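You operate a simulated robot arm through the tools that you are given. There is no shell and no other tool.

The job below is to be done with a simulated two-armed robot. You get a single attempt, and the scene is never put back.

JOB
Take the checked tea towel from the top of the boot bench and lay it out flat on the long worktop over the dryer.

It is judged by the outcome, as a careful person would: the job done as asked, and still so three seconds after it is handed in. It fails if anything else is knocked over, pushed out of place, dropped, spilled or broken. Flat cloth is picked up by pressing the open fingertips on it (5 to 10 N) and closing them slowly along it; thin cloth reads only 2 to 8 mm in the jaws.

ROBOT AND FRAMES
Two 7-joint arms with two-finger parallel grippers on one trunk, on a base that moves. Base frame: it is fixed to the floor where the robot stands at the start and does not move with it; the origin is under the middle of the robot, x ahead of it, y to its left, z up. Lengths are in m, angles in rad, forces in N, time in s.
The left shoulder is at the start at [0.07, 0.163, 1.07], the right one opposite. With the tool pointing down near the work surface each hand reaches from about 0.4 to 0.88 m from the robot's upright axis, wherever it stands, measured 20 degrees to its own side. Places, roughly: checked tea towel [-3.25, 1.25, 0.75]; long worktop over the dryer [-0.7, 1.4, 0.9]. Payload 3.43 kg a hand.
The TCP of each hand is the grasp point between the finger pads, 0.034 m short of the fingertips. In the tool frame z runs along the fingers and y along their closing line. The gripper opens to 0.128 m. The fingers are 0.024 m wide and 0.012 m thick; the gripper's body (0.048 by 0.13 m) begins 0.096 m behind the TCP.
Orientation is that of the tool frame in the base frame, as a unit quaternion [x, y, z, w]. With the fingers straight down and closing along the base's y, the tool's x points along the base's -x, its y along +y and its z along -z.

CONTROLS
- The arms move only by the tool step_arm. It takes "left_plan", "right_plan" or both (then of equal length, played together; a hand with none holds still); each is a list of rows, each a list of 7 numbers: the shift along the base's x, y, z in units of 250 mm (1.0 is 250 mm), then the turn, a rotation vector about the base's x, y, z in units of 90 degrees (1.0 is 90 degrees), then the finger opening in m, from 0 to 0.128. In form: [[dx, dy, dz, rx, ry, rz, claw], ...]. A call has 1 to 20 rows; each row is the pose to reach, as a shift and turn from the pose commanded when the call began. A call with a number of a shift or a turn outside -1 to 1 is refused whole. Each row takes 0.2 s and may step no farther than 0.05 m and 0.15 rad from the row before; otherwise, or with a gripper value out of range, the whole call is refused. A pose out of reach is approached as far as the arm can. The call stops where the force on the tool passes 40 N (or 10 N more than at its start, if that is more) or the arm is blocked; 0.2 s more then pass. The fingers move at their own pace (about 0.153 m/s each) and stop on an object; they squeeze with about 34 N. The grip force told is the motor's: it shows also when the fingers shut on nothing. Time passes only in rows, and 0.2 s behind the last, so rows that repeat a pose let the fingers close. The reply holds the time, the measured pose of the TCP, the force on the tool along the base axes, the opening and the grip force, in the units named above and with some noise, with the torque about the TCP (base axes, N m) and any sound that the robot's microphone picked up.
- Cameras (640 x 400 px; columns grow to the right, rows downward): "scene" is now at [0.1372, 0.0526, 1.3077]; the picture's right is [0.55, -0.84, -0.00], its down [-0.39, -0.26, -0.88] and it looks along [0.74, 0.49, -0.47] (base axes); focal length 214 px, centre (320, 200). "left" rides on the left gripper at [0.076, 0.011, -0.16] in its tool frame; the picture's right is [-0.15, 0.99, 0.00], its down [-0.88, -0.13, -0.46] and it looks along [-0.45, -0.07, 0.89] (tool axes); focal length 234 px, centre (320, 200). "right" rides on the right gripper at [0.076, -0.011, -0.16] in its tool frame; the picture's right is [0.15, 0.99, 0.00], its down [-0.88, 0.13, -0.46] and it looks along [-0.45, 0.07, 0.89] (tool axes); focal length 234 px, centre (320, 200). There is no depth. A picture from a camera that has moved, and an enlarged one, comes with that camera's place and axes in the base frame and with its lens. The place of the scene camera against the robot may be out by one fixed shift of up to 0.012 m in any direction.
- camera(camera): a new picture of that camera. It takes no simulated time.
- lift_body(by): slides the trunk up (or, below 0, down) by that many m; the arms and the scene camera ride with it, the base frame stays. It gives what a move gives, with no picture.
- drive_base(legs): drives the robot by 1 to 6 legs, each [ahead, left, turn to the left] in m, m and rad, along the robot's own axes; the way and the turn of a leg run together, so that a leg with both is an arc; at most 1.5 m and 3.142 rad a leg. The arms and the cameras ride along, it lands a little off, and it stops where it bumps. It gives what a move gives.
- head_to(pan, tilt): turns the head with the scene camera to pan (to the left, within 1.501 rad either way) and tilt (down, from -0.506 to 1.204), counted from straight ahead of the robot. It gives what a move gives.
- inspect(camera, box): a new picture of the part [left, top, right, bottom] of that camera's present view, enlarged. It takes no simulated time.
- finish_job(): hands the job in; it is judged then, once.

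Places have to be worked out from the pictures, the camera data and where the tool is seen. Open the grippers and draw the arms clear of the work before you hand the job in, unless the task says otherwise.

The tools are called after ">>>" as a command line: name --argument value ..., lists and objects as JSON in quotes. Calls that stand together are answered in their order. step_arm: Moves the arms, as the interface text tells. Its arguments: {"type":"object","properties":{"left_plan":{"type":"array","items":{"type":"array","items":{"type":"number"}}},"right_plan":{"type":"array","items":{"type":"array","items":{"type":"number"}}}},"required":[]} The other tools are called the same way: lift_body (by) moves the trunk up or down; drive_base (legs) drives the base; head_to (pan, tilt) turns the head that bears the scene camera; camera (camera) takes a picture; inspect (camera, box) takes an enlarged picture of a part of a camera's view; finish_job () hands the job in.

At the start:

```text
time_s: 0.0
left_ee_pos: [0.6333, 0.344, 1.065]
left_tool_rot: [0.0, 1.0, 0.0, 0.0]
left_wrist_force: [-0.3, 0.0, -0.3]
left_wrist_torque: [0.02, -0.04, 0.02]
left_width: 0.1278
left_finger_force: 0.0
right_ee_pos: [0.673, -0.3006, 1.0543]
right_tool_rot: [0.0, 1.0, 0.0, 0.0]
right_wrist_force: [1.0, -0.2, 0.3]
right_wrist_torque: [-0.02, 0.02, -0.01]
right_width: 0.1279
right_finger_force: 0.0
trunk travel left (down, up): [-0.55, 0.39]
robot x, y, heading: [-0.0005, -0.001, 0.001]
head pan, tilt (commanded): [0.583, 0.489]
```

scene: 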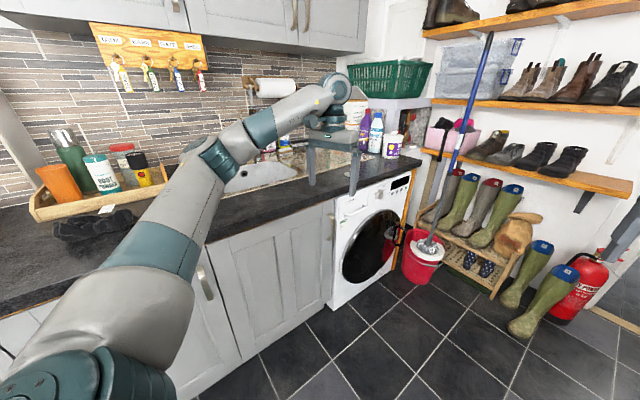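
right: 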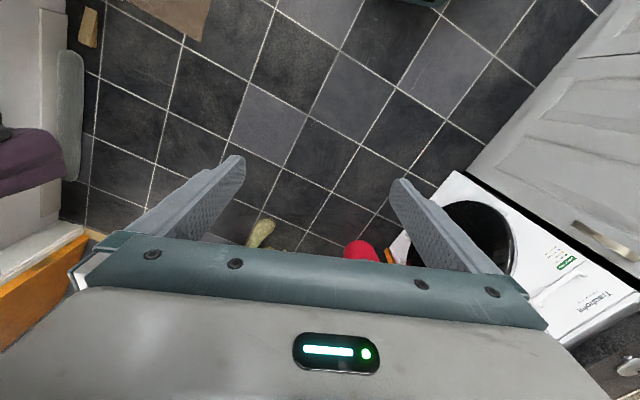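
left: 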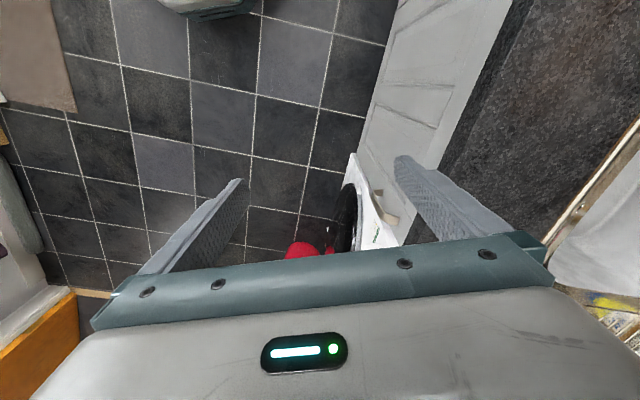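

The scene shows a worktop running along the robot's left with a washer ahead; the towel is far behind (x≈-3.25). I first look around with the head to see the worktop and the route.

>>> head_to --pan 1.5 --tilt 0.45

>>> camera --camera "scene"

```text
time_s: 1.2
left_ee_pos: [0.6327, 0.3439, 1.063]
left_tool_rot: [0.0, 1.0, 0.0, -0.001]
left_wrist_force: [0.3, -0.8, -0.1]
left_wrist_torque: [0.0, 0.02, -0.02]
left_width: 0.1279
left_finger_force: 0.0
right_ee_pos: [0.6731, -0.3002, 1.0546]
right_tool_rot: [0.0, 1.0, 0.0, 0.0]
right_wrist_force: [0.8, -0.4, -0.7]
right_wrist_torque: [0.0, 0.0, -0.02]
right_width: 0.128
right_finger_force: 0.0
trunk travel left (down, up): [-0.55, 0.39]
robot x, y, heading: [0.0012, 0.0021, 0.002]
head pan, tilt (commanded): [1.499, 0.45]
```

```text
taken
camera scene: at [0.0676, 0.0941, 1.3112], right [1.0, -0.07, 0.0], down [-0.03, -0.43, -0.9], along [0.07, 0.9, -0.44], focal length 214 px, centre (320, 200)
```

scene: 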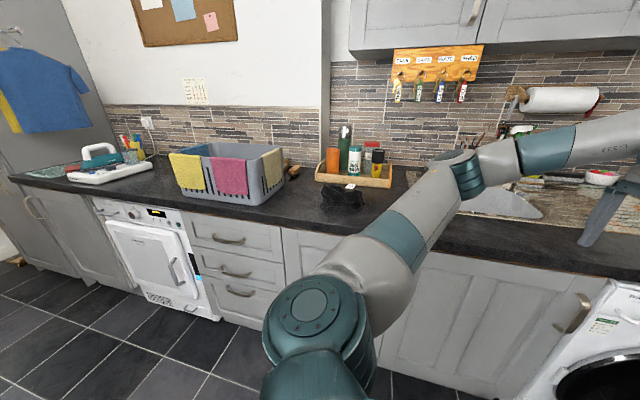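

The dryer is under the worktop at about x≈-0.6, with a basket and an iron standing on the worktop near it. I enlarge that part.

>>> inspect --camera "scene" --box '[0, 80, 320, 280]'

>>> inspect --camera "scene" --box '[160, 100, 480, 300]'

```text
2.00 times, centred on (160, 180) of scene
camera zoom: at [0.0676, 0.0941, 1.3112], right [1.0, -0.07, 0.0], down [-0.03, -0.43, -0.9], along [0.07, 0.9, -0.44], focal length 429 px, centre (640, 240)
```

zoom: 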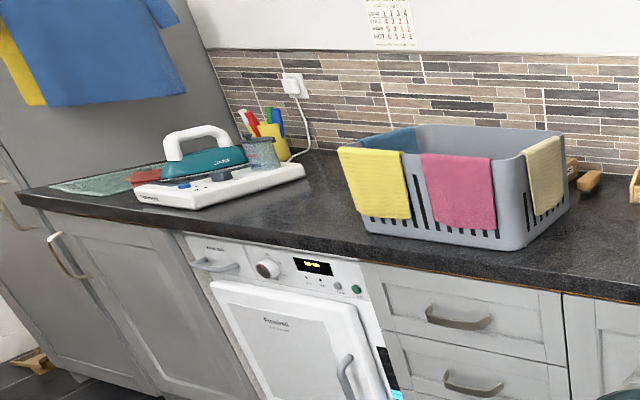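

```text
2.00 times, centred on (320, 200) of scene
camera zoom: at [0.0676, 0.0941, 1.3112], right [1.0, -0.07, 0.0], down [-0.03, -0.43, -0.9], along [0.07, 0.9, -0.44], focal length 429 px, centre (320, 200)
```

zoom: 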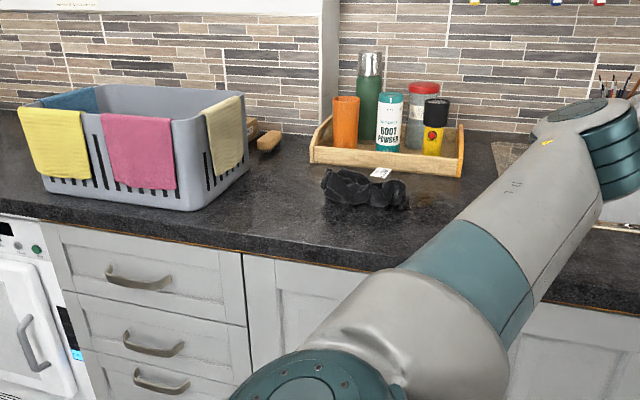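

There is free worktop right above the dryer, between the ironing set and the laundry basket, and the worktop runs askew to my x axis (about 17°). Now I look to the right side before turning.

>>> head_to --pan -1.5 --tilt 0.4

>>> camera --camera "scene"

>>> head_to --pan -0.5 --tilt 0.4

>>> camera --camera "scene"

```text
time_s: 3.8
left_ee_pos: [0.6341, 0.3446, 1.0653]
left_tool_rot: [0.0, 1.0, 0.0, 0.0]
left_wrist_force: [-0.5, -0.9, 0.1]
left_wrist_torque: [0.0, 0.02, 0.0]
left_width: 0.1281
left_finger_force: 0.2
right_ee_pos: [0.6726, -0.3006, 1.0551]
right_tool_rot: [0.0, 1.0, 0.0, 0.0]
right_wrist_force: [-1.1, -0.8, -0.8]
right_wrist_torque: [0.01, 0.02, 0.04]
right_width: 0.1279
right_finger_force: 0.0
trunk travel left (down, up): [-0.55, 0.39]
robot x, y, heading: [-0.0025, 0.0015, -0.004]
head pan, tilt (commanded): [-1.499, 0.4]
```

```text
taken
camera scene: at [0.0676, -0.09, 1.3159], right [-1.0, -0.07, 0.0], down [-0.03, 0.39, -0.92], along [0.07, -0.92, -0.39], focal length 214 px, centre (320, 200)
```

scene: 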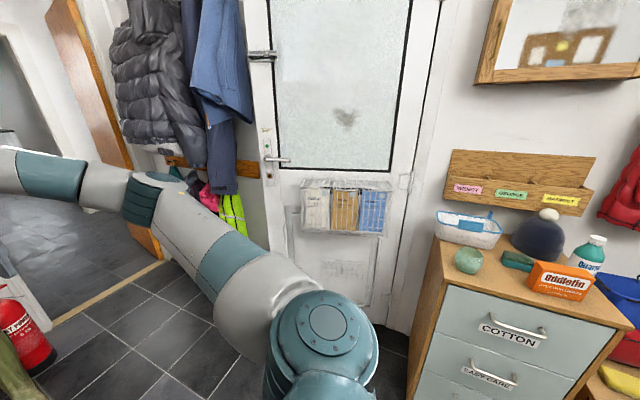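

```text
time_s: 5.1
left_ee_pos: [0.6342, 0.3439, 1.0652]
left_tool_rot: [0.0, 1.0, 0.0, 0.001]
left_wrist_force: [-0.2, -0.3, -0.5]
left_wrist_torque: [0.02, -0.02, -0.01]
left_width: 0.1284
left_finger_force: 0.0
right_ee_pos: [0.6728, -0.3007, 1.0545]
right_tool_rot: [0.0, 1.0, 0.0, 0.0]
right_wrist_force: [1.0, 0.1, -0.2]
right_wrist_torque: [-0.02, 0.02, 0.02]
right_width: 0.1281
right_finger_force: 0.0
trunk travel left (down, up): [-0.55, 0.39]
robot x, y, heading: [-0.0018, -0.0006, 0.004]
head pan, tilt (commanded): [-0.499, 0.4]
```

```text
taken
camera scene: at [0.1423, -0.042, 1.3158], right [-0.48, -0.88, 0.0], down [-0.34, 0.19, -0.92], along [0.81, -0.44, -0.39], focal length 214 px, centre (320, 200)
```

scene: 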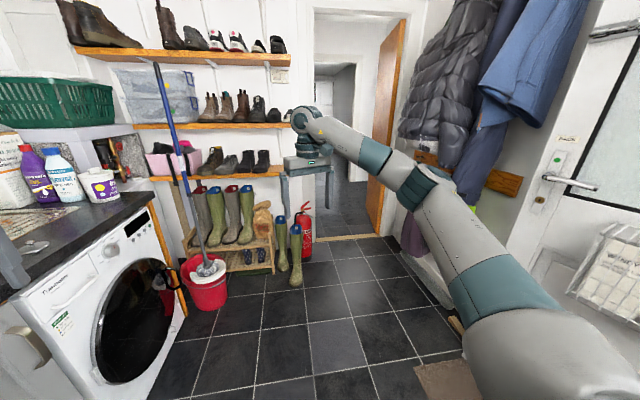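

The robot stands in a corridor (worktop left at ~0.7 m, door and a chest on the right at ~0.75–1.2 m). Before turning around I draw both hands in closer to the trunk.

>>> step_arm --left_plan '[[-0.15, -0.08, 0.02, 0, 0, 0, 0.06], [-0.3, -0.16, 0.04, 0, 0, 0, 0.04], [-0.45, -0.24, 0.06, 0, 0, 0, 0.04], [-0.6, -0.32, 0.08, 0, 0, 0, 0.04], [-0.7, -0.38, 0.1, 0, 0, 0, 0.04], [-0.7, -0.38, 0.1, 0, 0, 0, 0.04]]' --right_plan '[[-0.15, 0.04, 0.02, 0, 0, 0, 0.06], [-0.32, 0.08, 0.04, 0, 0, 0, 0.04], [-0.48, 0.12, 0.06, 0, 0, 0, 0.04], [-0.64, 0.16, 0.08, 0, 0, 0, 0.04], [-0.8, 0.2, 0.1, 0, 0, 0, 0.04], [-0.86, 0.2, 0.1, 0, 0, 0, 0.04]]'

>>> camera --camera "scene"

```text
time_s: 6.5
left_ee_pos: [0.4585, 0.249, 1.0891]
left_tool_rot: [0.0, 1.0, 0.0, 0.0]
left_wrist_force: [0.1, 0.2, -1.2]
left_wrist_torque: [0.02, -0.01, 0.0]
left_width: 0.04
left_finger_force: 0.1
right_ee_pos: [0.4593, -0.2521, 1.0794]
right_tool_rot: [0.001, 1.0, 0.001, 0.0]
right_wrist_force: [0.5, 0.3, 0.4]
right_wrist_torque: [-0.01, 0.03, -0.01]
right_width: 0.0401
right_finger_force: 0.0
trunk travel left (down, up): [-0.55, 0.39]
robot x, y, heading: [-0.0009, -0.0012, -0.003]
head pan, tilt (commanded): [-0.499, 0.4]
```

```text
taken
camera scene: at [0.1423, -0.0419, 1.3158], right [-0.48, -0.88, 0.0], down [-0.34, 0.19, -0.92], along [0.81, -0.44, -0.39], focal length 214 px, centre (320, 200)
```

scene: 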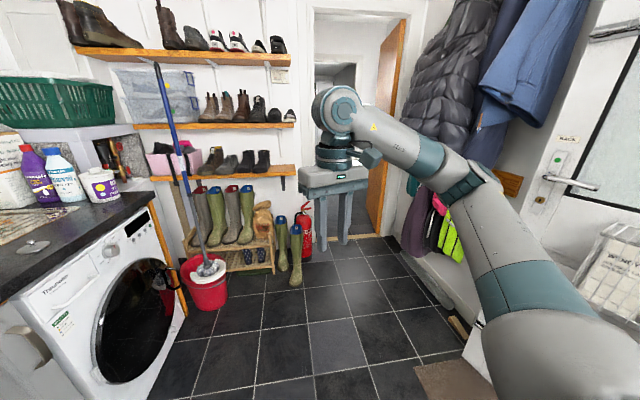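

Hands are in at about 0.5 m radius. I turn right by 1.3 rad and look toward the back of the room.

>>> drive_base --legs '[[0, 0, -1.3]]'

>>> head_to --pan -1.3 --tilt 0.4

>>> camera --camera "scene"

```text
time_s: 10.2
left_ee_pos: [0.3523, -0.3862, 1.0884]
left_tool_rot: [0.617, 0.787, 0.0, 0.0]
left_wrist_force: [0.7, 0.9, 0.9]
left_wrist_torque: [-0.04, -0.02, 0.02]
left_width: 0.0397
left_finger_force: 0.0
right_ee_pos: [-0.1365, -0.5057, 1.0777]
right_tool_rot: [0.617, 0.787, 0.0, 0.0]
right_wrist_force: [-0.3, -0.3, -0.3]
right_wrist_torque: [-0.01, -0.04, 0.06]
right_width: 0.04
right_finger_force: 0.0
trunk travel left (down, up): [-0.55, 0.39]
robot x, y, heading: [-0.0023, -0.0012, -1.328]
head pan, tilt (commanded): [-0.499, 0.4]
```

```text
time_s: 11.3
left_ee_pos: [0.3531, -0.3858, 1.0883]
left_tool_rot: [0.617, 0.787, 0.0, 0.0]
left_wrist_force: [0.3, 0.6, -0.3]
left_wrist_torque: [0.01, 0.0, 0.0]
left_width: 0.0398
left_finger_force: 0.0
right_ee_pos: [-0.1356, -0.5046, 1.0788]
right_tool_rot: [0.617, 0.787, 0.0, 0.001]
right_wrist_force: [-0.2, -1.0, 0.0]
right_wrist_torque: [-0.02, 0.0, -0.02]
right_width: 0.0401
right_finger_force: 0.1
trunk travel left (down, up): [-0.55, 0.39]
robot x, y, heading: [0.0018, -0.0047, -1.327]
head pan, tilt (commanded): [-1.3, 0.4]
```

```text
taken
camera scene: at [-0.0582, -0.0918, 1.3159], right [-0.49, 0.87, 0.0], down [0.34, 0.19, -0.92], along [-0.8, -0.45, -0.39], focal length 214 px, centre (320, 200)
```

scene: 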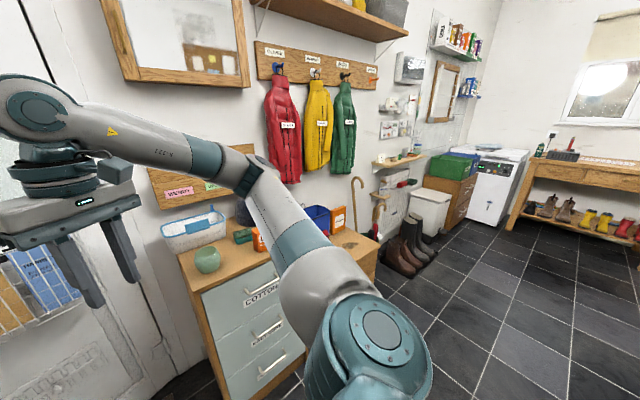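

The boot bench with boots below stands at the far end of the room. To clear the items on the chest while turning, I raise the trunk 0.2 m, then keep turning right to face it.

>>> lift_body --by 0.2

>>> drive_base --legs '[[0, 0, -1.1]]'

>>> head_to --pan -0.8 --tilt 0.4

>>> camera --camera "scene"

```text
time_s: 13.5
left_ee_pos: [0.3526, -0.3854, 1.2898]
left_tool_rot: [0.617, 0.787, 0.001, 0.0]
left_wrist_force: [-0.9, 0.4, -0.5]
left_wrist_torque: [0.0, -0.02, -0.02]
left_width: 0.0403
left_finger_force: 0.1
right_ee_pos: [-0.1367, -0.5045, 1.278]
right_tool_rot: [0.618, 0.786, 0.0, 0.0]
right_wrist_force: [-0.4, -0.1, 0.5]
right_wrist_torque: [-0.02, 0.01, 0.04]
right_width: 0.0399
right_finger_force: 0.1
trunk travel left (down, up): [-0.75, 0.19]
robot x, y, heading: [0.0005, 0.0027, -1.33]
head pan, tilt (commanded): [-1.3, 0.4]
```

```text
time_s: 16.7
left_ee_pos: [-0.193, -0.4859, 1.2895]
left_tool_rot: [0.941, 0.339, 0.0, 0.0]
left_wrist_force: [-0.2, -1.1, 0.7]
left_wrist_torque: [0.01, 0.01, -0.01]
left_width: 0.0399
left_finger_force: 0.1
right_ee_pos: [-0.5147, -0.0973, 1.2773]
right_tool_rot: [0.941, 0.338, 0.0, 0.0]
right_wrist_force: [0.4, -0.6, 0.2]
right_wrist_torque: [-0.02, 0.03, 0.02]
right_width: 0.0399
right_finger_force: 0.1
trunk travel left (down, up): [-0.75, 0.19]
robot x, y, heading: [0.0032, -0.0015, -2.449]
head pan, tilt (commanded): [-1.3, 0.4]
```

```text
time_s: 17.6
left_ee_pos: [-0.1932, -0.4851, 1.2896]
left_tool_rot: [0.941, 0.339, 0.0, 0.0]
left_wrist_force: [0.2, -0.1, -0.2]
left_wrist_torque: [0.02, 0.04, -0.04]
left_width: 0.0401
left_finger_force: 0.0
right_ee_pos: [-0.5135, -0.0976, 1.2778]
right_tool_rot: [0.941, 0.338, 0.0, 0.0]
right_wrist_force: [0.3, 0.3, 0.0]
right_wrist_torque: [-0.04, 0.04, -0.02]
right_width: 0.0399
right_finger_force: 0.0
trunk travel left (down, up): [-0.75, 0.19]
robot x, y, heading: [0.0006, -0.0022, -2.45]
head pan, tilt (commanded): [-0.799, 0.4]
```

```text
taken
camera scene: at [-0.1202, -0.0196, 1.5159], right [0.11, 0.99, 0.0], down [0.39, -0.04, -0.92], along [-0.92, 0.1, -0.39], focal length 214 px, centre (320, 200)
```

scene: 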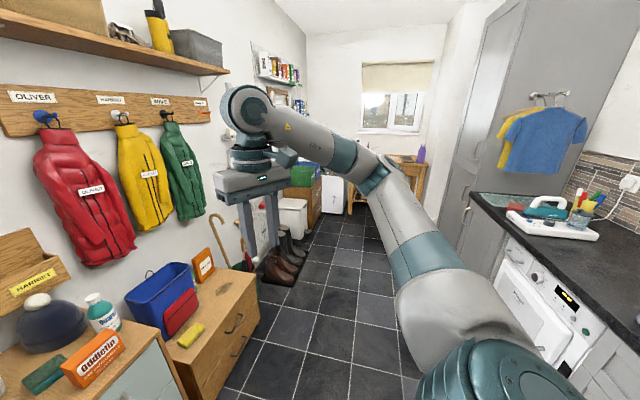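

The far end bench is seen down the aisle. I turn the rest so that I face along the room toward it.

>>> drive_base --legs '[[0, 0, -0.98]]'

>>> head_to --pan 0.0 --tilt 0.35

>>> camera --camera "scene"

```text
time_s: 20.5
left_ee_pos: [-0.5133, -0.1028, 1.2891]
left_tool_rot: [0.989, -0.149, 0.0, -0.001]
left_wrist_force: [0.0, 0.9, 0.3]
left_wrist_torque: [-0.01, -0.04, -0.01]
left_width: 0.04
left_finger_force: 0.1
right_ee_pos: [-0.363, 0.3758, 1.2785]
right_tool_rot: [0.989, -0.149, -0.001, 0.0]
right_wrist_force: [-0.1, 0.0, 1.1]
right_wrist_torque: [0.0, 0.0, 0.02]
right_width: 0.0397
right_finger_force: 0.1
trunk travel left (down, up): [-0.75, 0.19]
robot x, y, heading: [-0.0002, 0.0005, 2.843]
head pan, tilt (commanded): [-0.799, 0.4]
```

```text
time_s: 21.6
left_ee_pos: [-0.5117, -0.1039, 1.2886]
left_tool_rot: [0.989, -0.149, -0.001, 0.0]
left_wrist_force: [0.2, 0.5, -0.3]
left_wrist_torque: [0.02, 0.02, -0.01]
left_width: 0.0398
left_finger_force: 0.1
right_ee_pos: [-0.364, 0.376, 1.2781]
right_tool_rot: [0.989, -0.15, 0.0, 0.0]
right_wrist_force: [1.8, 0.0, 0.3]
right_wrist_torque: [0.0, 0.0, -0.03]
right_width: 0.0399
right_finger_force: 0.0
trunk travel left (down, up): [-0.75, 0.19]
robot x, y, heading: [-0.001, 0.0047, 2.843]
head pan, tilt (commanded): [0.0, 0.351]
```

```text
taken
camera scene: at [-0.1264, 0.0448, 1.5204], right [0.3, 0.96, 0.0], down [0.33, -0.1, -0.94], along [-0.9, 0.28, -0.34], focal length 214 px, centre (320, 200)
```

scene: 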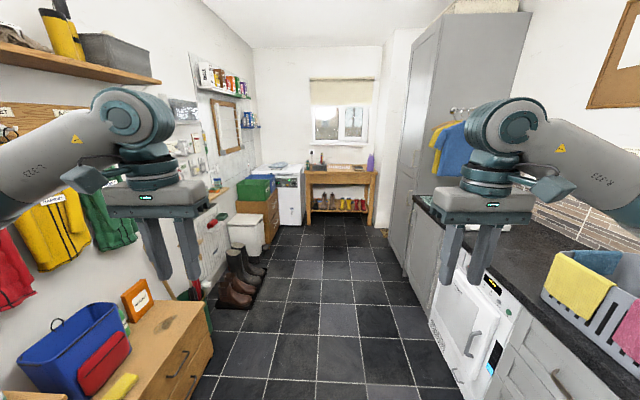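

Now I face down the aisle; the bench with shoes beneath is at the far end near column 340. I enlarge it.

>>> inspect --camera "scene" --box '[240, 130, 400, 230]'

>>> inspect --camera "scene" --box '[160, 200, 480, 400]'

```text
4.00 times, centred on (320, 180) of scene
camera zoom: at [-0.1264, 0.0448, 1.5204], right [0.3, 0.96, 0.0], down [0.33, -0.1, -0.94], along [-0.9, 0.28, -0.34], focal length 858 px, centre (320, 280)
```

zoom: 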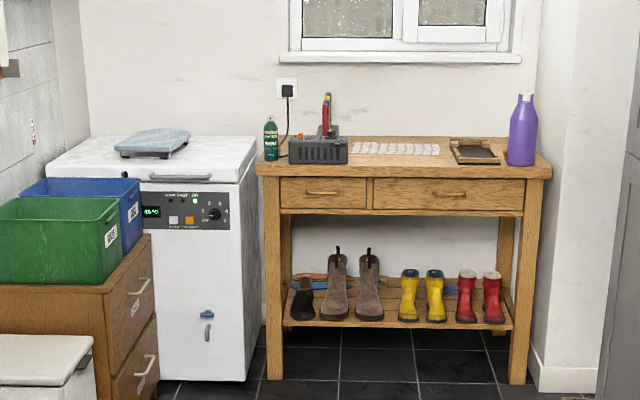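

```text
2.00 times, centred on (320, 300) of scene
camera zoom: at [-0.1264, 0.0448, 1.5204], right [0.3, 0.96, 0.0], down [0.33, -0.1, -0.94], along [-0.9, 0.28, -0.34], focal length 429 px, centre (320, 0)
```

zoom: 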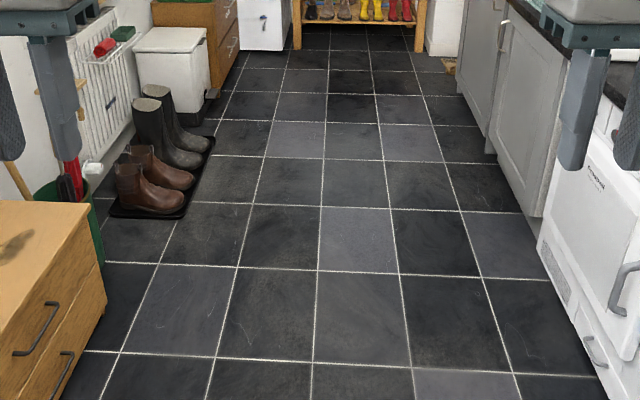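

The checked towel lies flat on the bench top (white/pink rectangle near zoom (395,148)), between a radio-like box with a bottle on its left and a picture frame and purple bottle on its right. The aisle is about 1.3 m wide and heads at ~2.80 rad; I drive along it to about 2.2 m.

>>> drive_base --legs '[[0, 0, -0.043], [1.2, 0, 0], [0.95, 0, 0]]'

>>> head_to --pan 0.0 --tilt 0.55

>>> camera --camera "scene"

```text
time_s: 32.7
left_ee_pos: [-2.5454, 0.644, 1.2899]
left_tool_rot: [0.985, -0.171, -0.001, -0.001]
left_wrist_force: [-0.4, 0.7, -0.5]
left_wrist_torque: [-0.02, 0.01, -0.02]
left_width: 0.0398
left_finger_force: 0.1
right_ee_pos: [-2.3745, 1.1166, 1.2792]
right_tool_rot: [0.985, -0.172, 0.0, 0.0]
right_wrist_force: [-0.2, -0.2, -0.1]
right_wrist_torque: [0.0, 0.03, -0.03]
right_width: 0.0398
right_finger_force: 0.0
trunk travel left (down, up): [-0.75, 0.19]
robot x, y, heading: [-2.0272, 0.7224, 2.793]
head pan, tilt (commanded): [0.0, 0.351]
```

```text
time_s: 33.5
left_ee_pos: [-2.5457, 0.6433, 1.2892]
left_tool_rot: [0.985, -0.172, 0.0, 0.0]
left_wrist_force: [0.5, 0.6, 0.6]
left_wrist_torque: [0.01, 0.05, 0.01]
left_width: 0.0399
left_finger_force: 0.0
right_ee_pos: [-2.3753, 1.1174, 1.2777]
right_tool_rot: [0.985, -0.172, 0.0, 0.001]
right_wrist_force: [1.0, 0.0, -0.2]
right_wrist_torque: [0.0, -0.01, 0.0]
right_width: 0.0397
right_finger_force: 0.1
trunk travel left (down, up): [-0.75, 0.19]
robot x, y, heading: [-2.0294, 0.7254, 2.797]
head pan, tilt (commanded): [0.0, 0.55]
```

```text
taken
camera scene: at [-2.1503, 0.7748, 1.5021], right [0.34, 0.94, 0.0], down [0.49, -0.18, -0.85], along [-0.8, 0.29, -0.52], focal length 214 px, centre (320, 200)
```

scene: 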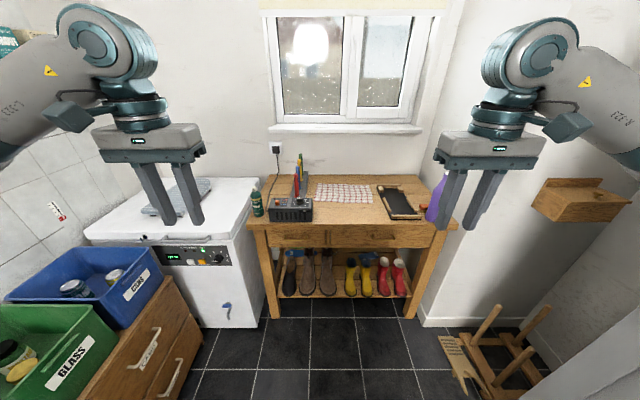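

I'm about 1.3 m from the bench; I zoom on its top to measure the towel and its neighbours.

>>> inspect --camera "scene" --box '[240, 150, 464, 290]'

```text
2.86 times, centred on (352, 220) of scene
camera zoom: at [-2.1503, 0.7748, 1.5021], right [0.34, 0.94, 0.0], down [0.49, -0.18, -0.85], along [-0.8, 0.29, -0.52], focal length 613 px, centre (229, 143)
```

zoom: 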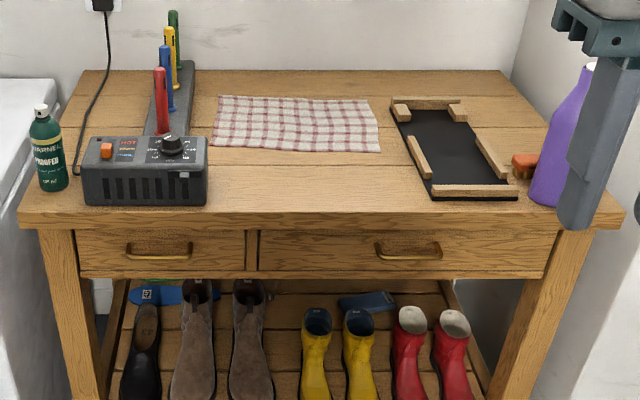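

The towel is about 0.37 m wide × 0.25 m deep, near edge ~1.24 m ahead of me, corners at lateral −0.03 and +0.33 m to my right, bench top z≈0.8. The boot-dryer box and pegs are just left of it. I drive closer and shift right so both near corners lie symmetric before me.

>>> drive_base --legs '[[0.3, -0.15, 0]]'

>>> head_to --pan 0.0 --tilt 0.75

>>> camera --camera "scene"

```text
time_s: 35.7
left_ee_pos: [-2.778, 0.8867, 1.2889]
left_tool_rot: [0.985, -0.171, 0.0, -0.001]
left_wrist_force: [0.1, -0.4, -0.3]
left_wrist_torque: [-0.02, 0.02, 0.01]
left_width: 0.0399
left_finger_force: 0.1
right_ee_pos: [-2.6083, 1.3598, 1.2789]
right_tool_rot: [0.985, -0.171, 0.0, 0.0]
right_wrist_force: [-0.7, -0.2, -0.1]
right_wrist_torque: [0.01, 0.0, 0.01]
right_width: 0.0398
right_finger_force: 0.0
trunk travel left (down, up): [-0.75, 0.19]
robot x, y, heading: [-2.2608, 0.9685, 2.799]
head pan, tilt (commanded): [0.0, 0.55]
```

```text
time_s: 36.4
left_ee_pos: [-2.7802, 0.8883, 1.2901]
left_tool_rot: [0.985, -0.171, 0.0, 0.0]
left_wrist_force: [-0.1, 0.2, -0.1]
left_wrist_torque: [-0.02, 0.02, -0.02]
left_width: 0.0399
left_finger_force: 0.1
right_ee_pos: [-2.6099, 1.3611, 1.2779]
right_tool_rot: [0.985, -0.17, 0.0, 0.0]
right_wrist_force: [0.2, -0.3, -0.6]
right_wrist_torque: [-0.03, 0.02, -0.01]
right_width: 0.04
right_finger_force: 0.1
trunk travel left (down, up): [-0.75, 0.19]
robot x, y, heading: [-2.2602, 0.971, 2.798]
head pan, tilt (commanded): [0.0, 0.75]
```

```text
taken
camera scene: at [-2.3781, 1.0165, 1.4847], right [0.34, 0.94, 0.0], down [0.64, -0.23, -0.73], along [-0.69, 0.25, -0.68], focal length 214 px, centre (320, 200)
```

scene: 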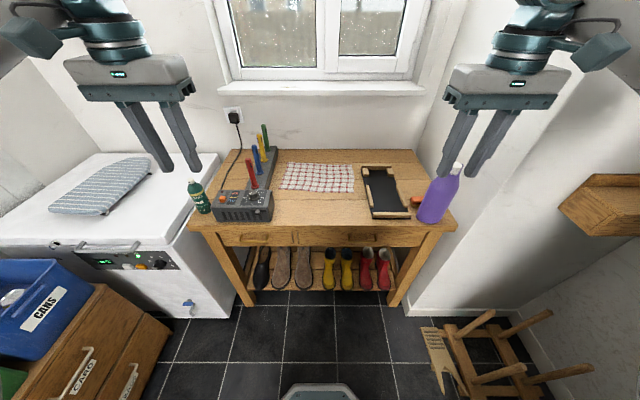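

The robot's base front is at ~0.28 m, bench front edge ~0.64 m ahead. I take a zoom now, then lower the trunk 0.25 m and take another to triangulate the bench height.

>>> inspect --camera "scene" --box '[176, 110, 464, 290]'

>>> lift_body --by -0.25

>>> inspect --camera "scene" --box '[176, 70, 464, 250]'

```text
2.22 times, centred on (320, 200) of scene
camera zoom: at [-2.3781, 1.0165, 1.4847], right [0.34, 0.94, 0.0], down [0.64, -0.23, -0.73], along [-0.69, 0.25, -0.68], focal length 477 px, centre (320, 200)
```

zoom: 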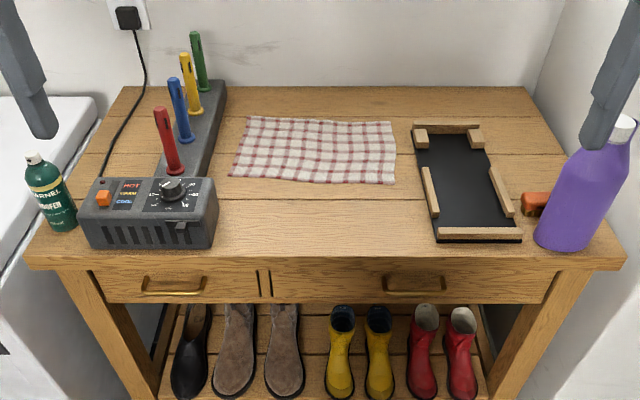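

```text
time_s: 39.0
left_ee_pos: [-2.7792, 0.8871, 1.0389]
left_tool_rot: [0.985, -0.171, 0.0, 0.0]
left_wrist_force: [-0.4, 0.3, 0.6]
left_wrist_torque: [-0.01, 0.05, -0.01]
left_width: 0.0399
left_finger_force: 0.1
right_ee_pos: [-2.6089, 1.3608, 1.0291]
right_tool_rot: [0.985, -0.17, 0.0, 0.0]
right_wrist_force: [0.5, 0.0, -0.4]
right_wrist_torque: [0.02, 0.04, 0.01]
right_width: 0.0398
right_finger_force: 0.0
trunk travel left (down, up): [-0.5, 0.44]
robot x, y, heading: [-2.2602, 0.9655, 2.801]
head pan, tilt (commanded): [0.0, 0.75]
```

```text
2.22 times, centred on (320, 160) of scene
camera zoom: at [-2.3773, 1.0158, 1.2348], right [0.34, 0.94, 0.0], down [0.64, -0.23, -0.73], along [-0.69, 0.25, -0.68], focal length 477 px, centre (320, 289)
```

zoom: 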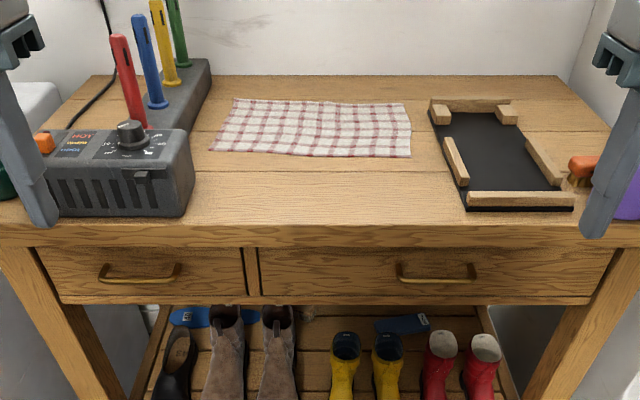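

Triangulating gives bench top z≈0.86, towel near edge at F≈0.85 m (corners R −0.18 and +0.15), far edge F≈1.07, so it is ≈0.33 × 0.215 m. I raise both hands 0.12 m to clear the box and bottle, then roll 0.2 m closer.

>>> step_arm --left_plan '[[0, 0, 0.18, 0, 0, 0, 0.05], [0, 0, 0.36, 0, 0, 0, 0.05], [0, 0, 0.48, 0, 0, 0, 0.05], [0, 0, 0.48, 0, 0, 0, 0.05]]' --right_plan '[[0, 0, 0.18, 0, 0, 0, 0.05], [0, 0, 0.36, 0, 0, 0, 0.05], [0, 0, 0.52, 0, 0, 0, 0.05], [0, 0, 0.52, 0, 0, 0, 0.05]]'

>>> drive_base --legs '[[0.2, 0, 0]]'

>>> head_to --pan 0.0 --tilt 0.9

>>> camera --camera "scene"

```text
time_s: 40.0
left_ee_pos: [-2.7783, 0.8884, 1.1604]
left_tool_rot: [0.985, -0.17, 0.002, 0.0]
left_wrist_force: [-0.6, 0.3, 0.4]
left_wrist_torque: [-0.01, -0.03, 0.01]
left_width: 0.0499
left_finger_force: 0.0
right_ee_pos: [-2.6102, 1.3609, 1.1579]
right_tool_rot: [0.985, -0.172, 0.001, 0.0]
right_wrist_force: [-0.5, 0.2, 0.4]
right_wrist_torque: [0.01, 0.01, -0.01]
right_width: 0.0499
right_finger_force: 0.0
trunk travel left (down, up): [-0.5, 0.44]
robot x, y, heading: [-2.2613, 0.9691, 2.803]
head pan, tilt (commanded): [0.0, 0.75]
```

```text
time_s: 41.6
left_ee_pos: [-2.9732, 0.9543, 1.1587]
left_tool_rot: [0.986, -0.168, 0.001, -0.001]
left_wrist_force: [-0.2, 0.3, -0.4]
left_wrist_torque: [-0.01, 0.0, -0.03]
left_width: 0.0499
left_finger_force: 0.1
right_ee_pos: [-2.8063, 1.429, 1.1577]
right_tool_rot: [0.986, -0.169, 0.0, 0.0]
right_wrist_force: [0.9, -0.2, -0.1]
right_wrist_torque: [-0.01, -0.01, 0.02]
right_width: 0.0501
right_finger_force: 0.1
trunk travel left (down, up): [-0.5, 0.44]
robot x, y, heading: [-2.4549, 1.0386, 2.805]
head pan, tilt (commanded): [0.0, 0.75]
```

```text
time_s: 42.3
left_ee_pos: [-2.9726, 0.9537, 1.1585]
left_tool_rot: [0.986, -0.169, 0.0, 0.0]
left_wrist_force: [0.1, -1.2, 0.2]
left_wrist_torque: [-0.03, -0.02, -0.01]
left_width: 0.0502
left_finger_force: 0.2
right_ee_pos: [-2.8059, 1.4283, 1.1575]
right_tool_rot: [0.986, -0.168, -0.001, 0.0]
right_wrist_force: [0.7, 1.1, 0.1]
right_wrist_torque: [-0.02, 0.02, -0.01]
right_width: 0.0502
right_finger_force: 0.0
trunk travel left (down, up): [-0.5, 0.44]
robot x, y, heading: [-2.4588, 1.035, 2.801]
head pan, tilt (commanded): [0.0, 0.901]
```

```text
taken
camera scene: at [-2.5653, 1.082, 1.2229], right [0.33, 0.94, 0.0], down [0.74, -0.26, -0.62], along [-0.59, 0.21, -0.78], focal length 214 px, centre (320, 200)
```

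scene: 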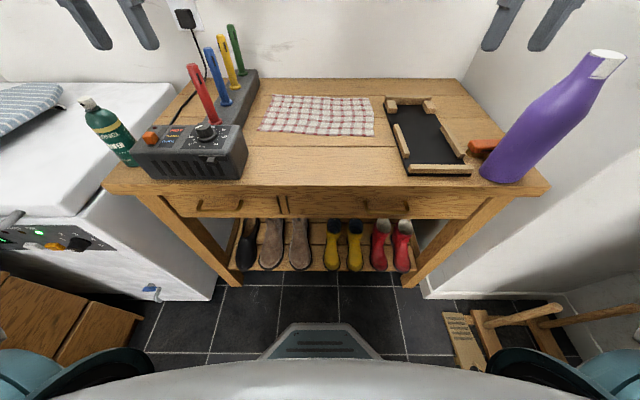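

Zoom on the towel at this position for exact corners.

>>> inspect --camera "scene" --box '[220, 65, 420, 190]'

>>> camera --camera "left"

>>> camera --camera "right"

```text
3.20 times, centred on (320, 128) of scene
camera zoom: at [-2.5653, 1.082, 1.2229], right [0.33, 0.94, 0.0], down [0.74, -0.26, -0.62], along [-0.59, 0.21, -0.78], focal length 686 px, centre (320, 432)
```

zoom: 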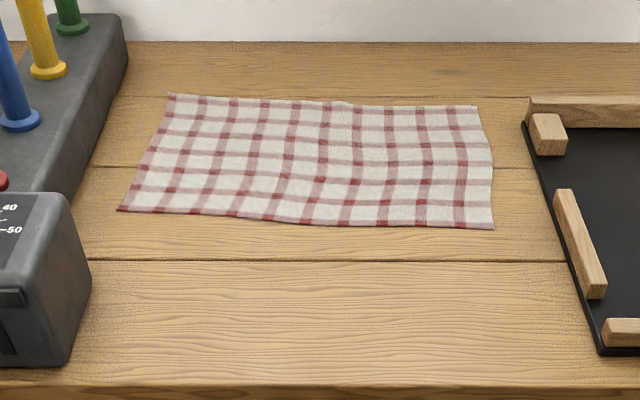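

```text
taken
camera left: at [-2.9053, 0.9178, 1.3196], right [-0.47, -0.88, 0.0], down [-0.79, 0.41, 0.46], along [-0.4, 0.21, -0.89], focal length 234 px, centre (320, 200)
```

left: 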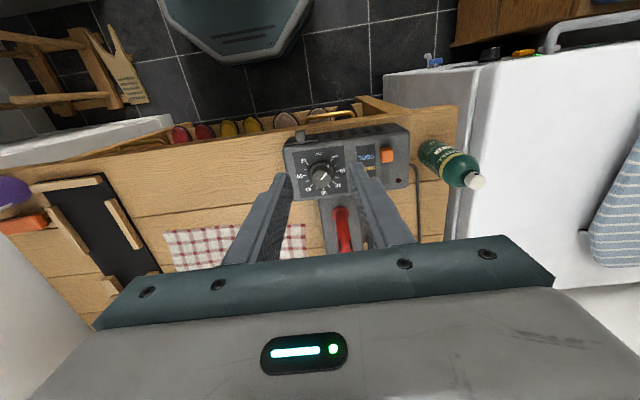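

```text
taken
camera right: at [-2.7305, 1.4138, 1.3184], right [-0.19, -0.98, 0.0], down [-0.87, 0.17, 0.46], along [-0.45, 0.09, -0.89], focal length 234 px, centre (320, 200)
```

right: 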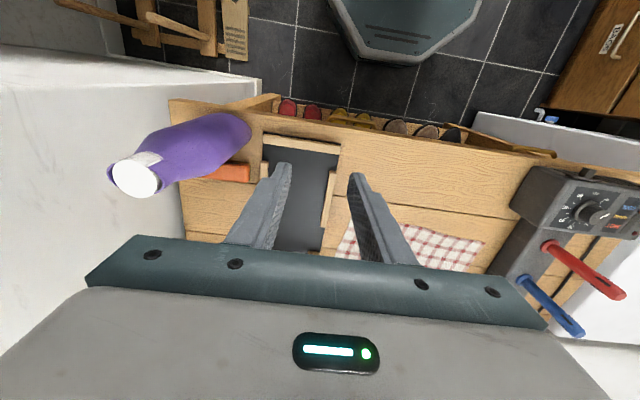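

The towel corners in world frame come out near (−3.139,1.090), (−3.001,1.398), (−3.201,1.484), (−3.340,1.177). I bring the hands sideways, then forward over the two near corners, and down to TCP z≈1.0 (about 10 cm above the bench) to check alignment.

>>> step_arm --left_plan '[[0.05, 0.142, 0, 0, 0, 0, 0.05], [0.1, 0.284, 0, 0, 0, 0, 0.05], [0.15, 0.426, 0, 0, 0, 0, 0.05], [-0.02, 0.486, 0, 0, 0, 0, 0.05], [-0.19, 0.546, 0, 0, 0, 0, 0.05], [-0.359, 0.606, 0, 0, 0, 0, 0.05], [-0.529, 0.666, 0, 0, 0, 0, 0.05], [-0.699, 0.726, 0, 0, 0, 0, 0.05], [-0.699, 0.726, -0.158, 0, 0, 0, 0.05], [-0.699, 0.726, -0.317, 0, 0, 0, 0.05], [-0.699, 0.726, -0.475, 0, 0, 0, 0.05], [-0.699, 0.726, -0.634, 0, 0, 0, 0.05], [-0.699, 0.726, -0.634, 0, 0, 0, 0.05]]' --right_plan '[[-0.057, -0.162, 0, 0, 0, 0, 0.05], [-0.114, -0.325, 0, 0, 0, 0, 0.05], [-0.171, -0.487, 0, 0, 0, 0, 0.05], [-0.324, -0.433, 0, 0, 0, 0, 0.05], [-0.477, -0.379, 0, 0, 0, 0, 0.05], [-0.631, -0.326, 0, 0, 0, 0, 0.05], [-0.784, -0.272, 0, 0, 0, 0, 0.05], [-0.937, -0.218, 0, 0, 0, 0, 0.05], [-0.937, -0.218, -0.158, 0, 0, 0, 0.05], [-0.937, -0.218, -0.315, 0, 0, 0, 0.05], [-0.937, -0.218, -0.472, 0, 0, 0, 0.05], [-0.937, -0.218, -0.63, 0, 0, 0, 0.05], [-0.937, -0.218, -0.63, 0, 0, 0, 0.05]]'

>>> camera --camera "scene"

>>> camera --camera "left"

>>> camera --camera "right"

```text
time_s: 45.1
left_ee_pos: [-3.1453, 1.1336, 1.0037]
left_tool_rot: [0.986, -0.169, -0.001, 0.0]
left_wrist_force: [-0.7, -0.8, -0.7]
left_wrist_torque: [-0.01, 0.03, 0.0]
left_width: 0.0499
left_finger_force: 0.0
right_ee_pos: [-3.041, 1.373, 1.0]
right_tool_rot: [0.986, -0.167, -0.001, 0.0]
right_wrist_force: [0.7, 0.2, -0.1]
right_wrist_torque: [0.02, 0.03, -0.03]
right_width: 0.0498
right_finger_force: 0.1
trunk travel left (down, up): [-0.5, 0.44]
robot x, y, heading: [-2.4569, 1.0339, 2.8]
head pan, tilt (commanded): [0.0, 0.901]
```

```text
taken
camera scene: at [-2.5644, 1.0818, 1.223], right [0.33, 0.94, 0.0], down [0.74, -0.26, -0.62], along [-0.59, 0.21, -0.78], focal length 214 px, centre (320, 200)
```

scene: 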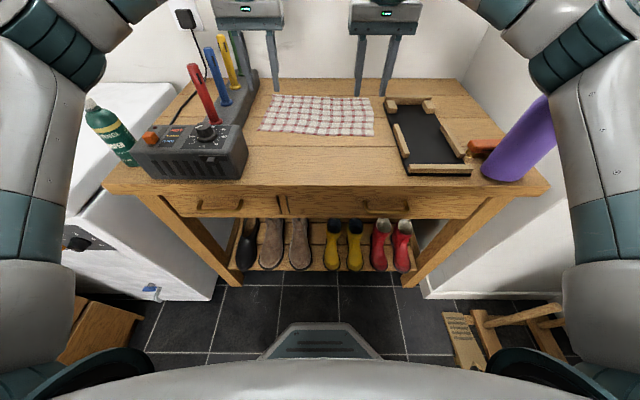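

```text
taken
camera left: at [-3.078, 1.0968, 1.1626], right [-0.47, -0.88, 0.0], down [-0.79, 0.41, 0.46], along [-0.4, 0.21, -0.89], focal length 234 px, centre (320, 200)
```

left: 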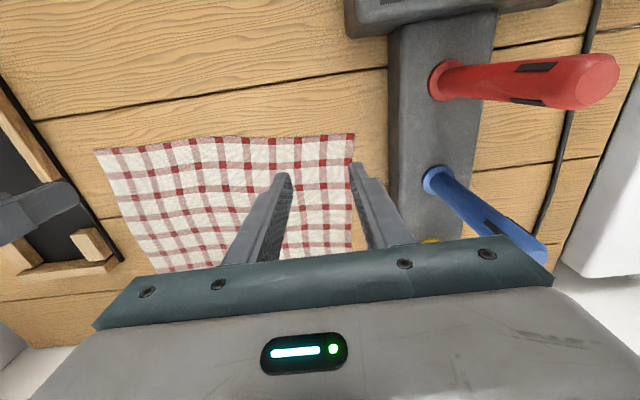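

```text
taken
camera right: at [-2.9655, 1.3584, 1.1598], right [-0.19, -0.98, 0.0], down [-0.87, 0.17, 0.46], along [-0.45, 0.09, -0.89], focal length 234 px, centre (320, 200)
```

right: 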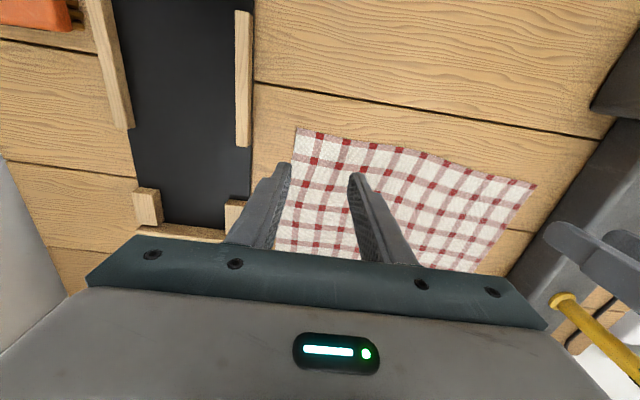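

The gripper cameras place the near corners at (−3.150,1.088) and (−3.013,1.397), about 1.2 cm farther than the scene camera said. I correct by −12 mm in x and go down to TCP z≈0.912.

>>> step_arm --left_plan '[[-0.025, 0, -0.12, 0, 0, 0, 0.05], [-0.05, 0, -0.24, 0, 0, 0, 0.05], [-0.05, 0, -0.352, 0, 0, 0, 0.05], [-0.05, 0, -0.352, 0, 0, 0, 0.05]]' --right_plan '[[-0.025, 0, -0.12, 0, 0, 0, 0.05], [-0.045, 0, -0.24, 0, 0, 0, 0.05], [-0.045, 0, -0.352, 0, 0, 0, 0.05], [-0.045, 0, -0.352, 0, 0, 0, 0.05]]'

>>> camera --camera "left"

>>> camera --camera "right"

>>> inspect --camera "scene" --box '[220, 0, 420, 145]'

```text
time_s: 46.1
left_ee_pos: [-3.1598, 1.1349, 0.9133]
left_tool_rot: [0.986, -0.169, 0.0, 0.0]
left_wrist_force: [-0.6, -0.5, -0.6]
left_wrist_torque: [0.0, 0.01, -0.01]
left_width: 0.0501
left_finger_force: 0.0
right_ee_pos: [-3.0518, 1.3753, 0.9145]
right_tool_rot: [0.986, -0.168, 0.001, 0.0]
right_wrist_force: [0.2, 1.1, 0.1]
right_wrist_torque: [-0.01, 0.01, -0.02]
right_width: 0.0497
right_finger_force: 0.0
trunk travel left (down, up): [-0.5, 0.44]
robot x, y, heading: [-2.4595, 1.0372, 2.805]
head pan, tilt (commanded): [0.0, 0.901]
```

```text
taken
camera left: at [-3.0925, 1.099, 1.0743], right [-0.47, -0.88, 0.0], down [-0.79, 0.41, 0.46], along [-0.4, 0.21, -0.89], focal length 234 px, centre (320, 200)
```

left: 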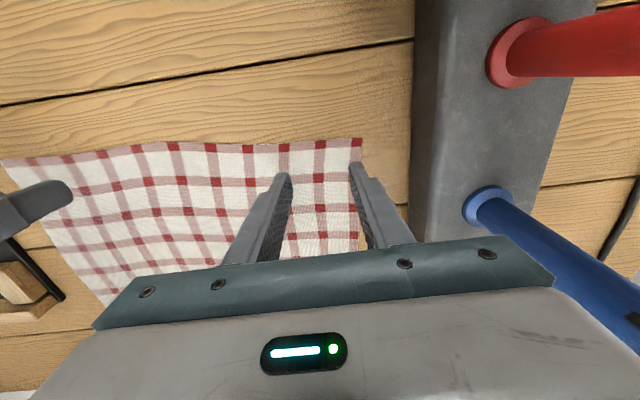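

```text
taken
camera right: at [-2.9769, 1.3599, 1.0745], right [-0.19, -0.98, 0.0], down [-0.87, 0.17, 0.46], along [-0.45, 0.09, -0.89], focal length 234 px, centre (320, 200)
```

right: 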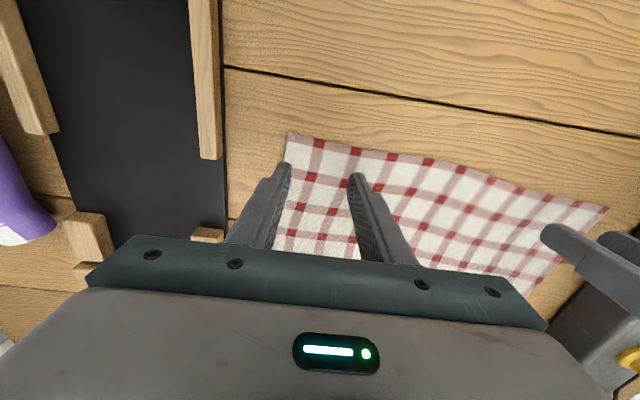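

```text
2.76 times, centred on (320, 72) of scene
camera zoom: at [-2.5648, 1.0819, 1.2229], right [0.33, 0.94, 0.0], down [0.74, -0.26, -0.62], along [-0.59, 0.21, -0.78], focal length 592 px, centre (320, 552)
```

zoom: 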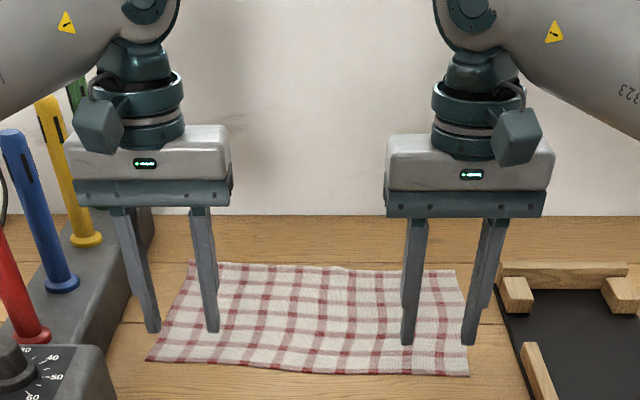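

Both outer fingers sit right over the side edges, so I shift the hands inward ~1.4 cm, narrow the opening to 0.045, and lower to TCP ≈0.899 just above expected contact.

>>> step_arm --left_plan '[[0.044, 0.042, 0, 0, 0, 0, 0.045], [0.044, 0.042, -0.03, 0, 0, 0, 0.045], [0.044, 0.042, -0.056, 0, 0, 0, 0.045], [0.044, 0.042, -0.056, 0, 0, 0, 0.045]]' --right_plan '[[-0.008, -0.066, 0, 0, 0, 0, 0.045], [-0.008, -0.066, -0.03, 0, 0, 0, 0.045], [-0.008, -0.066, -0.06, 0, 0, 0, 0.045], [-0.008, -0.066, -0.06, 0, 0, 0, 0.045]]'

>>> inspect --camera "scene" --box '[220, 0, 420, 145]'

```text
time_s: 47.1
left_ee_pos: [-3.149, 1.1468, 0.8998]
left_tool_rot: [0.986, -0.169, 0.001, 0.0]
left_wrist_force: [0.5, 0.4, -0.7]
left_wrist_torque: [0.01, -0.01, 0.03]
left_width: 0.045
left_finger_force: 0.0
right_ee_pos: [-3.0541, 1.3579, 0.8974]
right_tool_rot: [0.986, -0.169, 0.0, 0.0]
right_wrist_force: [-0.4, -0.5, 0.3]
right_wrist_torque: [0.04, 0.03, 0.0]
right_width: 0.0451
right_finger_force: 0.1
trunk travel left (down, up): [-0.5, 0.44]
robot x, y, heading: [-2.4545, 1.0396, 2.806]
head pan, tilt (commanded): [0.0, 0.901]
```

```text
2.76 times, centred on (320, 72) of scene
camera zoom: at [-2.5653, 1.082, 1.2228], right [0.33, 0.94, 0.0], down [0.74, -0.26, -0.62], along [-0.59, 0.21, -0.78], focal length 592 px, centre (320, 552)
```

zoom: 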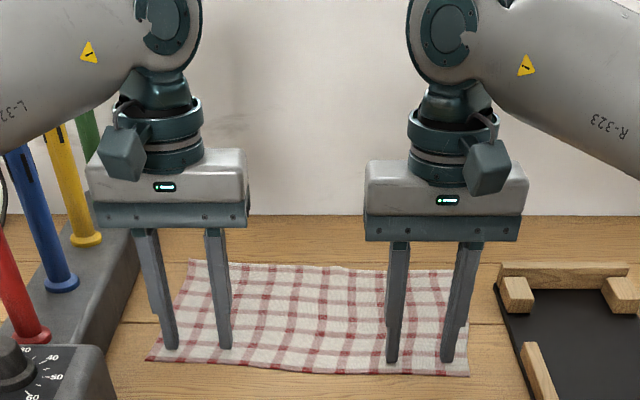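

The fingers are now inside the towel at both near corners and almost touching. I lower in small steps to find contact.

>>> step_arm --left_plan '[[0, 0, -0.012, 0, 0, 0, 0.045], [0, 0, -0.02, 0, 0, 0, 0.045], [0, 0, -0.02, 0, 0, 0, 0.045]]' --right_plan '[[0, 0, -0.012, 0, 0, 0, 0.045], [0, 0, -0.02, 0, 0, 0, 0.045], [0, 0, -0.02, 0, 0, 0, 0.045]]'

```text
time_s: 47.9
left_ee_pos: [-3.148, 1.1449, 0.8956]
left_tool_rot: [0.986, -0.169, -0.001, -0.001]
left_wrist_force: [-0.9, 0.2, 2.8]
left_wrist_torque: [-0.03, 0.0, -0.04]
left_width: 0.0451
left_finger_force: 0.1
right_ee_pos: [-3.0517, 1.3576, 0.8955]
right_tool_rot: [0.986, -0.169, -0.003, 0.0]
right_wrist_force: [-6.2, 2.0, 25.9]
right_wrist_torque: [0.11, -0.05, 0.0]
right_width: 0.045
right_finger_force: 0.0
trunk travel left (down, up): [-0.5, 0.44]
robot x, y, heading: [-2.4571, 1.0369, 2.803]
head pan, tilt (commanded): [0.0, 0.901]
```

Right presses at 26 N, left just touches (2.8 N): surface at TCP ≈0.896. I trim right up ~1.6 mm and left down ~0.5 mm to get 5–10 N each.

>>> step_arm --left_plan '[[0, 0, -0.002, 0, 0, 0, 0.045], [0, 0, -0.002, 0, 0, 0, 0.045]]' --right_plan '[[0, 0, 0.0065, 0, 0, 0, 0.045], [0, 0, 0.0065, 0, 0, 0, 0.045]]'

```text
time_s: 48.5
left_ee_pos: [-3.1468, 1.1451, 0.8963]
left_tool_rot: [0.986, -0.169, -0.001, -0.002]
left_wrist_force: [-1.3, -0.2, 11.1]
left_wrist_torque: [-0.19, 0.02, 0.01]
left_width: 0.0447
left_finger_force: 0.1
right_ee_pos: [-3.0514, 1.3566, 0.8948]
right_tool_rot: [0.986, -0.168, -0.001, 0.0]
right_wrist_force: [-4.8, -0.5, 19.9]
right_wrist_torque: [-0.11, 0.04, -0.02]
right_width: 0.0447
right_finger_force: 0.0
trunk travel left (down, up): [-0.5, 0.44]
robot x, y, heading: [-2.4579, 1.0388, 2.797]
head pan, tilt (commanded): [0.0, 0.901]
```

Left is 11 N, right 20 N. I raise the right another ~2.5 mm and the left a hair.

>>> step_arm --left_plan '[[0, 0, 0.002, 0, 0, 0, 0.045], [0, 0, 0.002, 0, 0, 0, 0.045]]' --right_plan '[[0, 0, 0.01, 0, 0, 0, 0.045], [0, 0, 0.01, 0, 0, 0, 0.045]]'

```text
time_s: 49.1
left_ee_pos: [-3.1481, 1.1456, 0.8959]
left_tool_rot: [0.986, -0.169, -0.002, -0.001]
left_wrist_force: [-1.4, -0.4, 16.3]
left_wrist_torque: [-0.24, 0.0, 0.0]
left_width: 0.045
left_finger_force: 0.0
right_ee_pos: [-3.0511, 1.3555, 0.8953]
right_tool_rot: [0.986, -0.168, 0.0, -0.001]
right_wrist_force: [-1.1, -1.6, 4.9]
right_wrist_torque: [-0.1, 0.0, 0.03]
right_width: 0.0451
right_finger_force: 0.1
trunk travel left (down, up): [-0.5, 0.44]
robot x, y, heading: [-2.4575, 1.0357, 2.805]
head pan, tilt (commanded): [0.0, 0.901]
```

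Left drifted up to 16 N while right is at 5 N. I ease the left up ~1.5 mm and hold the right.

>>> step_arm --left_plan '[[0, 0, 0.006, 0, 0, 0, 0.045], [0, 0, 0.006, 0, 0, 0, 0.045]]' --right_plan '[[0, 0, -0.001, 0, 0, 0, 0.045], [0, 0, -0.001, 0, 0, 0, 0.045]]'

```text
time_s: 49.7
left_ee_pos: [-3.1482, 1.1447, 0.896]
left_tool_rot: [0.986, -0.168, -0.001, 0.0]
left_wrist_force: [-0.2, -0.4, 10.8]
left_wrist_torque: [-0.13, -0.06, -0.03]
left_width: 0.0452
left_finger_force: 0.0
right_ee_pos: [-3.0509, 1.3585, 0.8966]
right_tool_rot: [0.986, -0.168, 0.0, -0.001]
right_wrist_force: [0.1, -0.2, 0.4]
right_wrist_torque: [0.01, 0.02, -0.02]
right_width: 0.0448
right_finger_force: 0.5
trunk travel left (down, up): [-0.5, 0.44]
robot x, y, heading: [-2.4555, 1.0341, 2.802]
head pan, tilt (commanded): [0.0, 0.901]
```

Right has just lifted off (0.4 N), left 11 N. I lower right by 1 mm and ease left 0.3 mm.

>>> step_arm --left_plan '[[0, 0, 0.001, 0, 0, 0, 0.045], [0, 0, 0.001, 0, 0, 0, 0.045]]' --right_plan '[[0, 0, -0.005, 0, 0, 0, 0.045], [0, 0, -0.005, 0, 0, 0, 0.045]]'

```text
time_s: 50.3
left_ee_pos: [-3.1473, 1.1449, 0.8954]
left_tool_rot: [0.986, -0.169, 0.0, 0.0]
left_wrist_force: [-1.2, 0.2, 2.8]
left_wrist_torque: [-0.03, 0.03, -0.01]
left_width: 0.0449
left_finger_force: 0.1
right_ee_pos: [-3.0526, 1.3589, 0.8965]
right_tool_rot: [0.985, -0.17, -0.001, 0.0]
right_wrist_force: [1.6, 1.3, 7.5]
right_wrist_torque: [0.01, -0.11, 0.03]
right_width: 0.0452
right_finger_force: 0.1
trunk travel left (down, up): [-0.5, 0.44]
robot x, y, heading: [-2.4544, 1.0394, 2.805]
head pan, tilt (commanded): [0.0, 0.901]
```

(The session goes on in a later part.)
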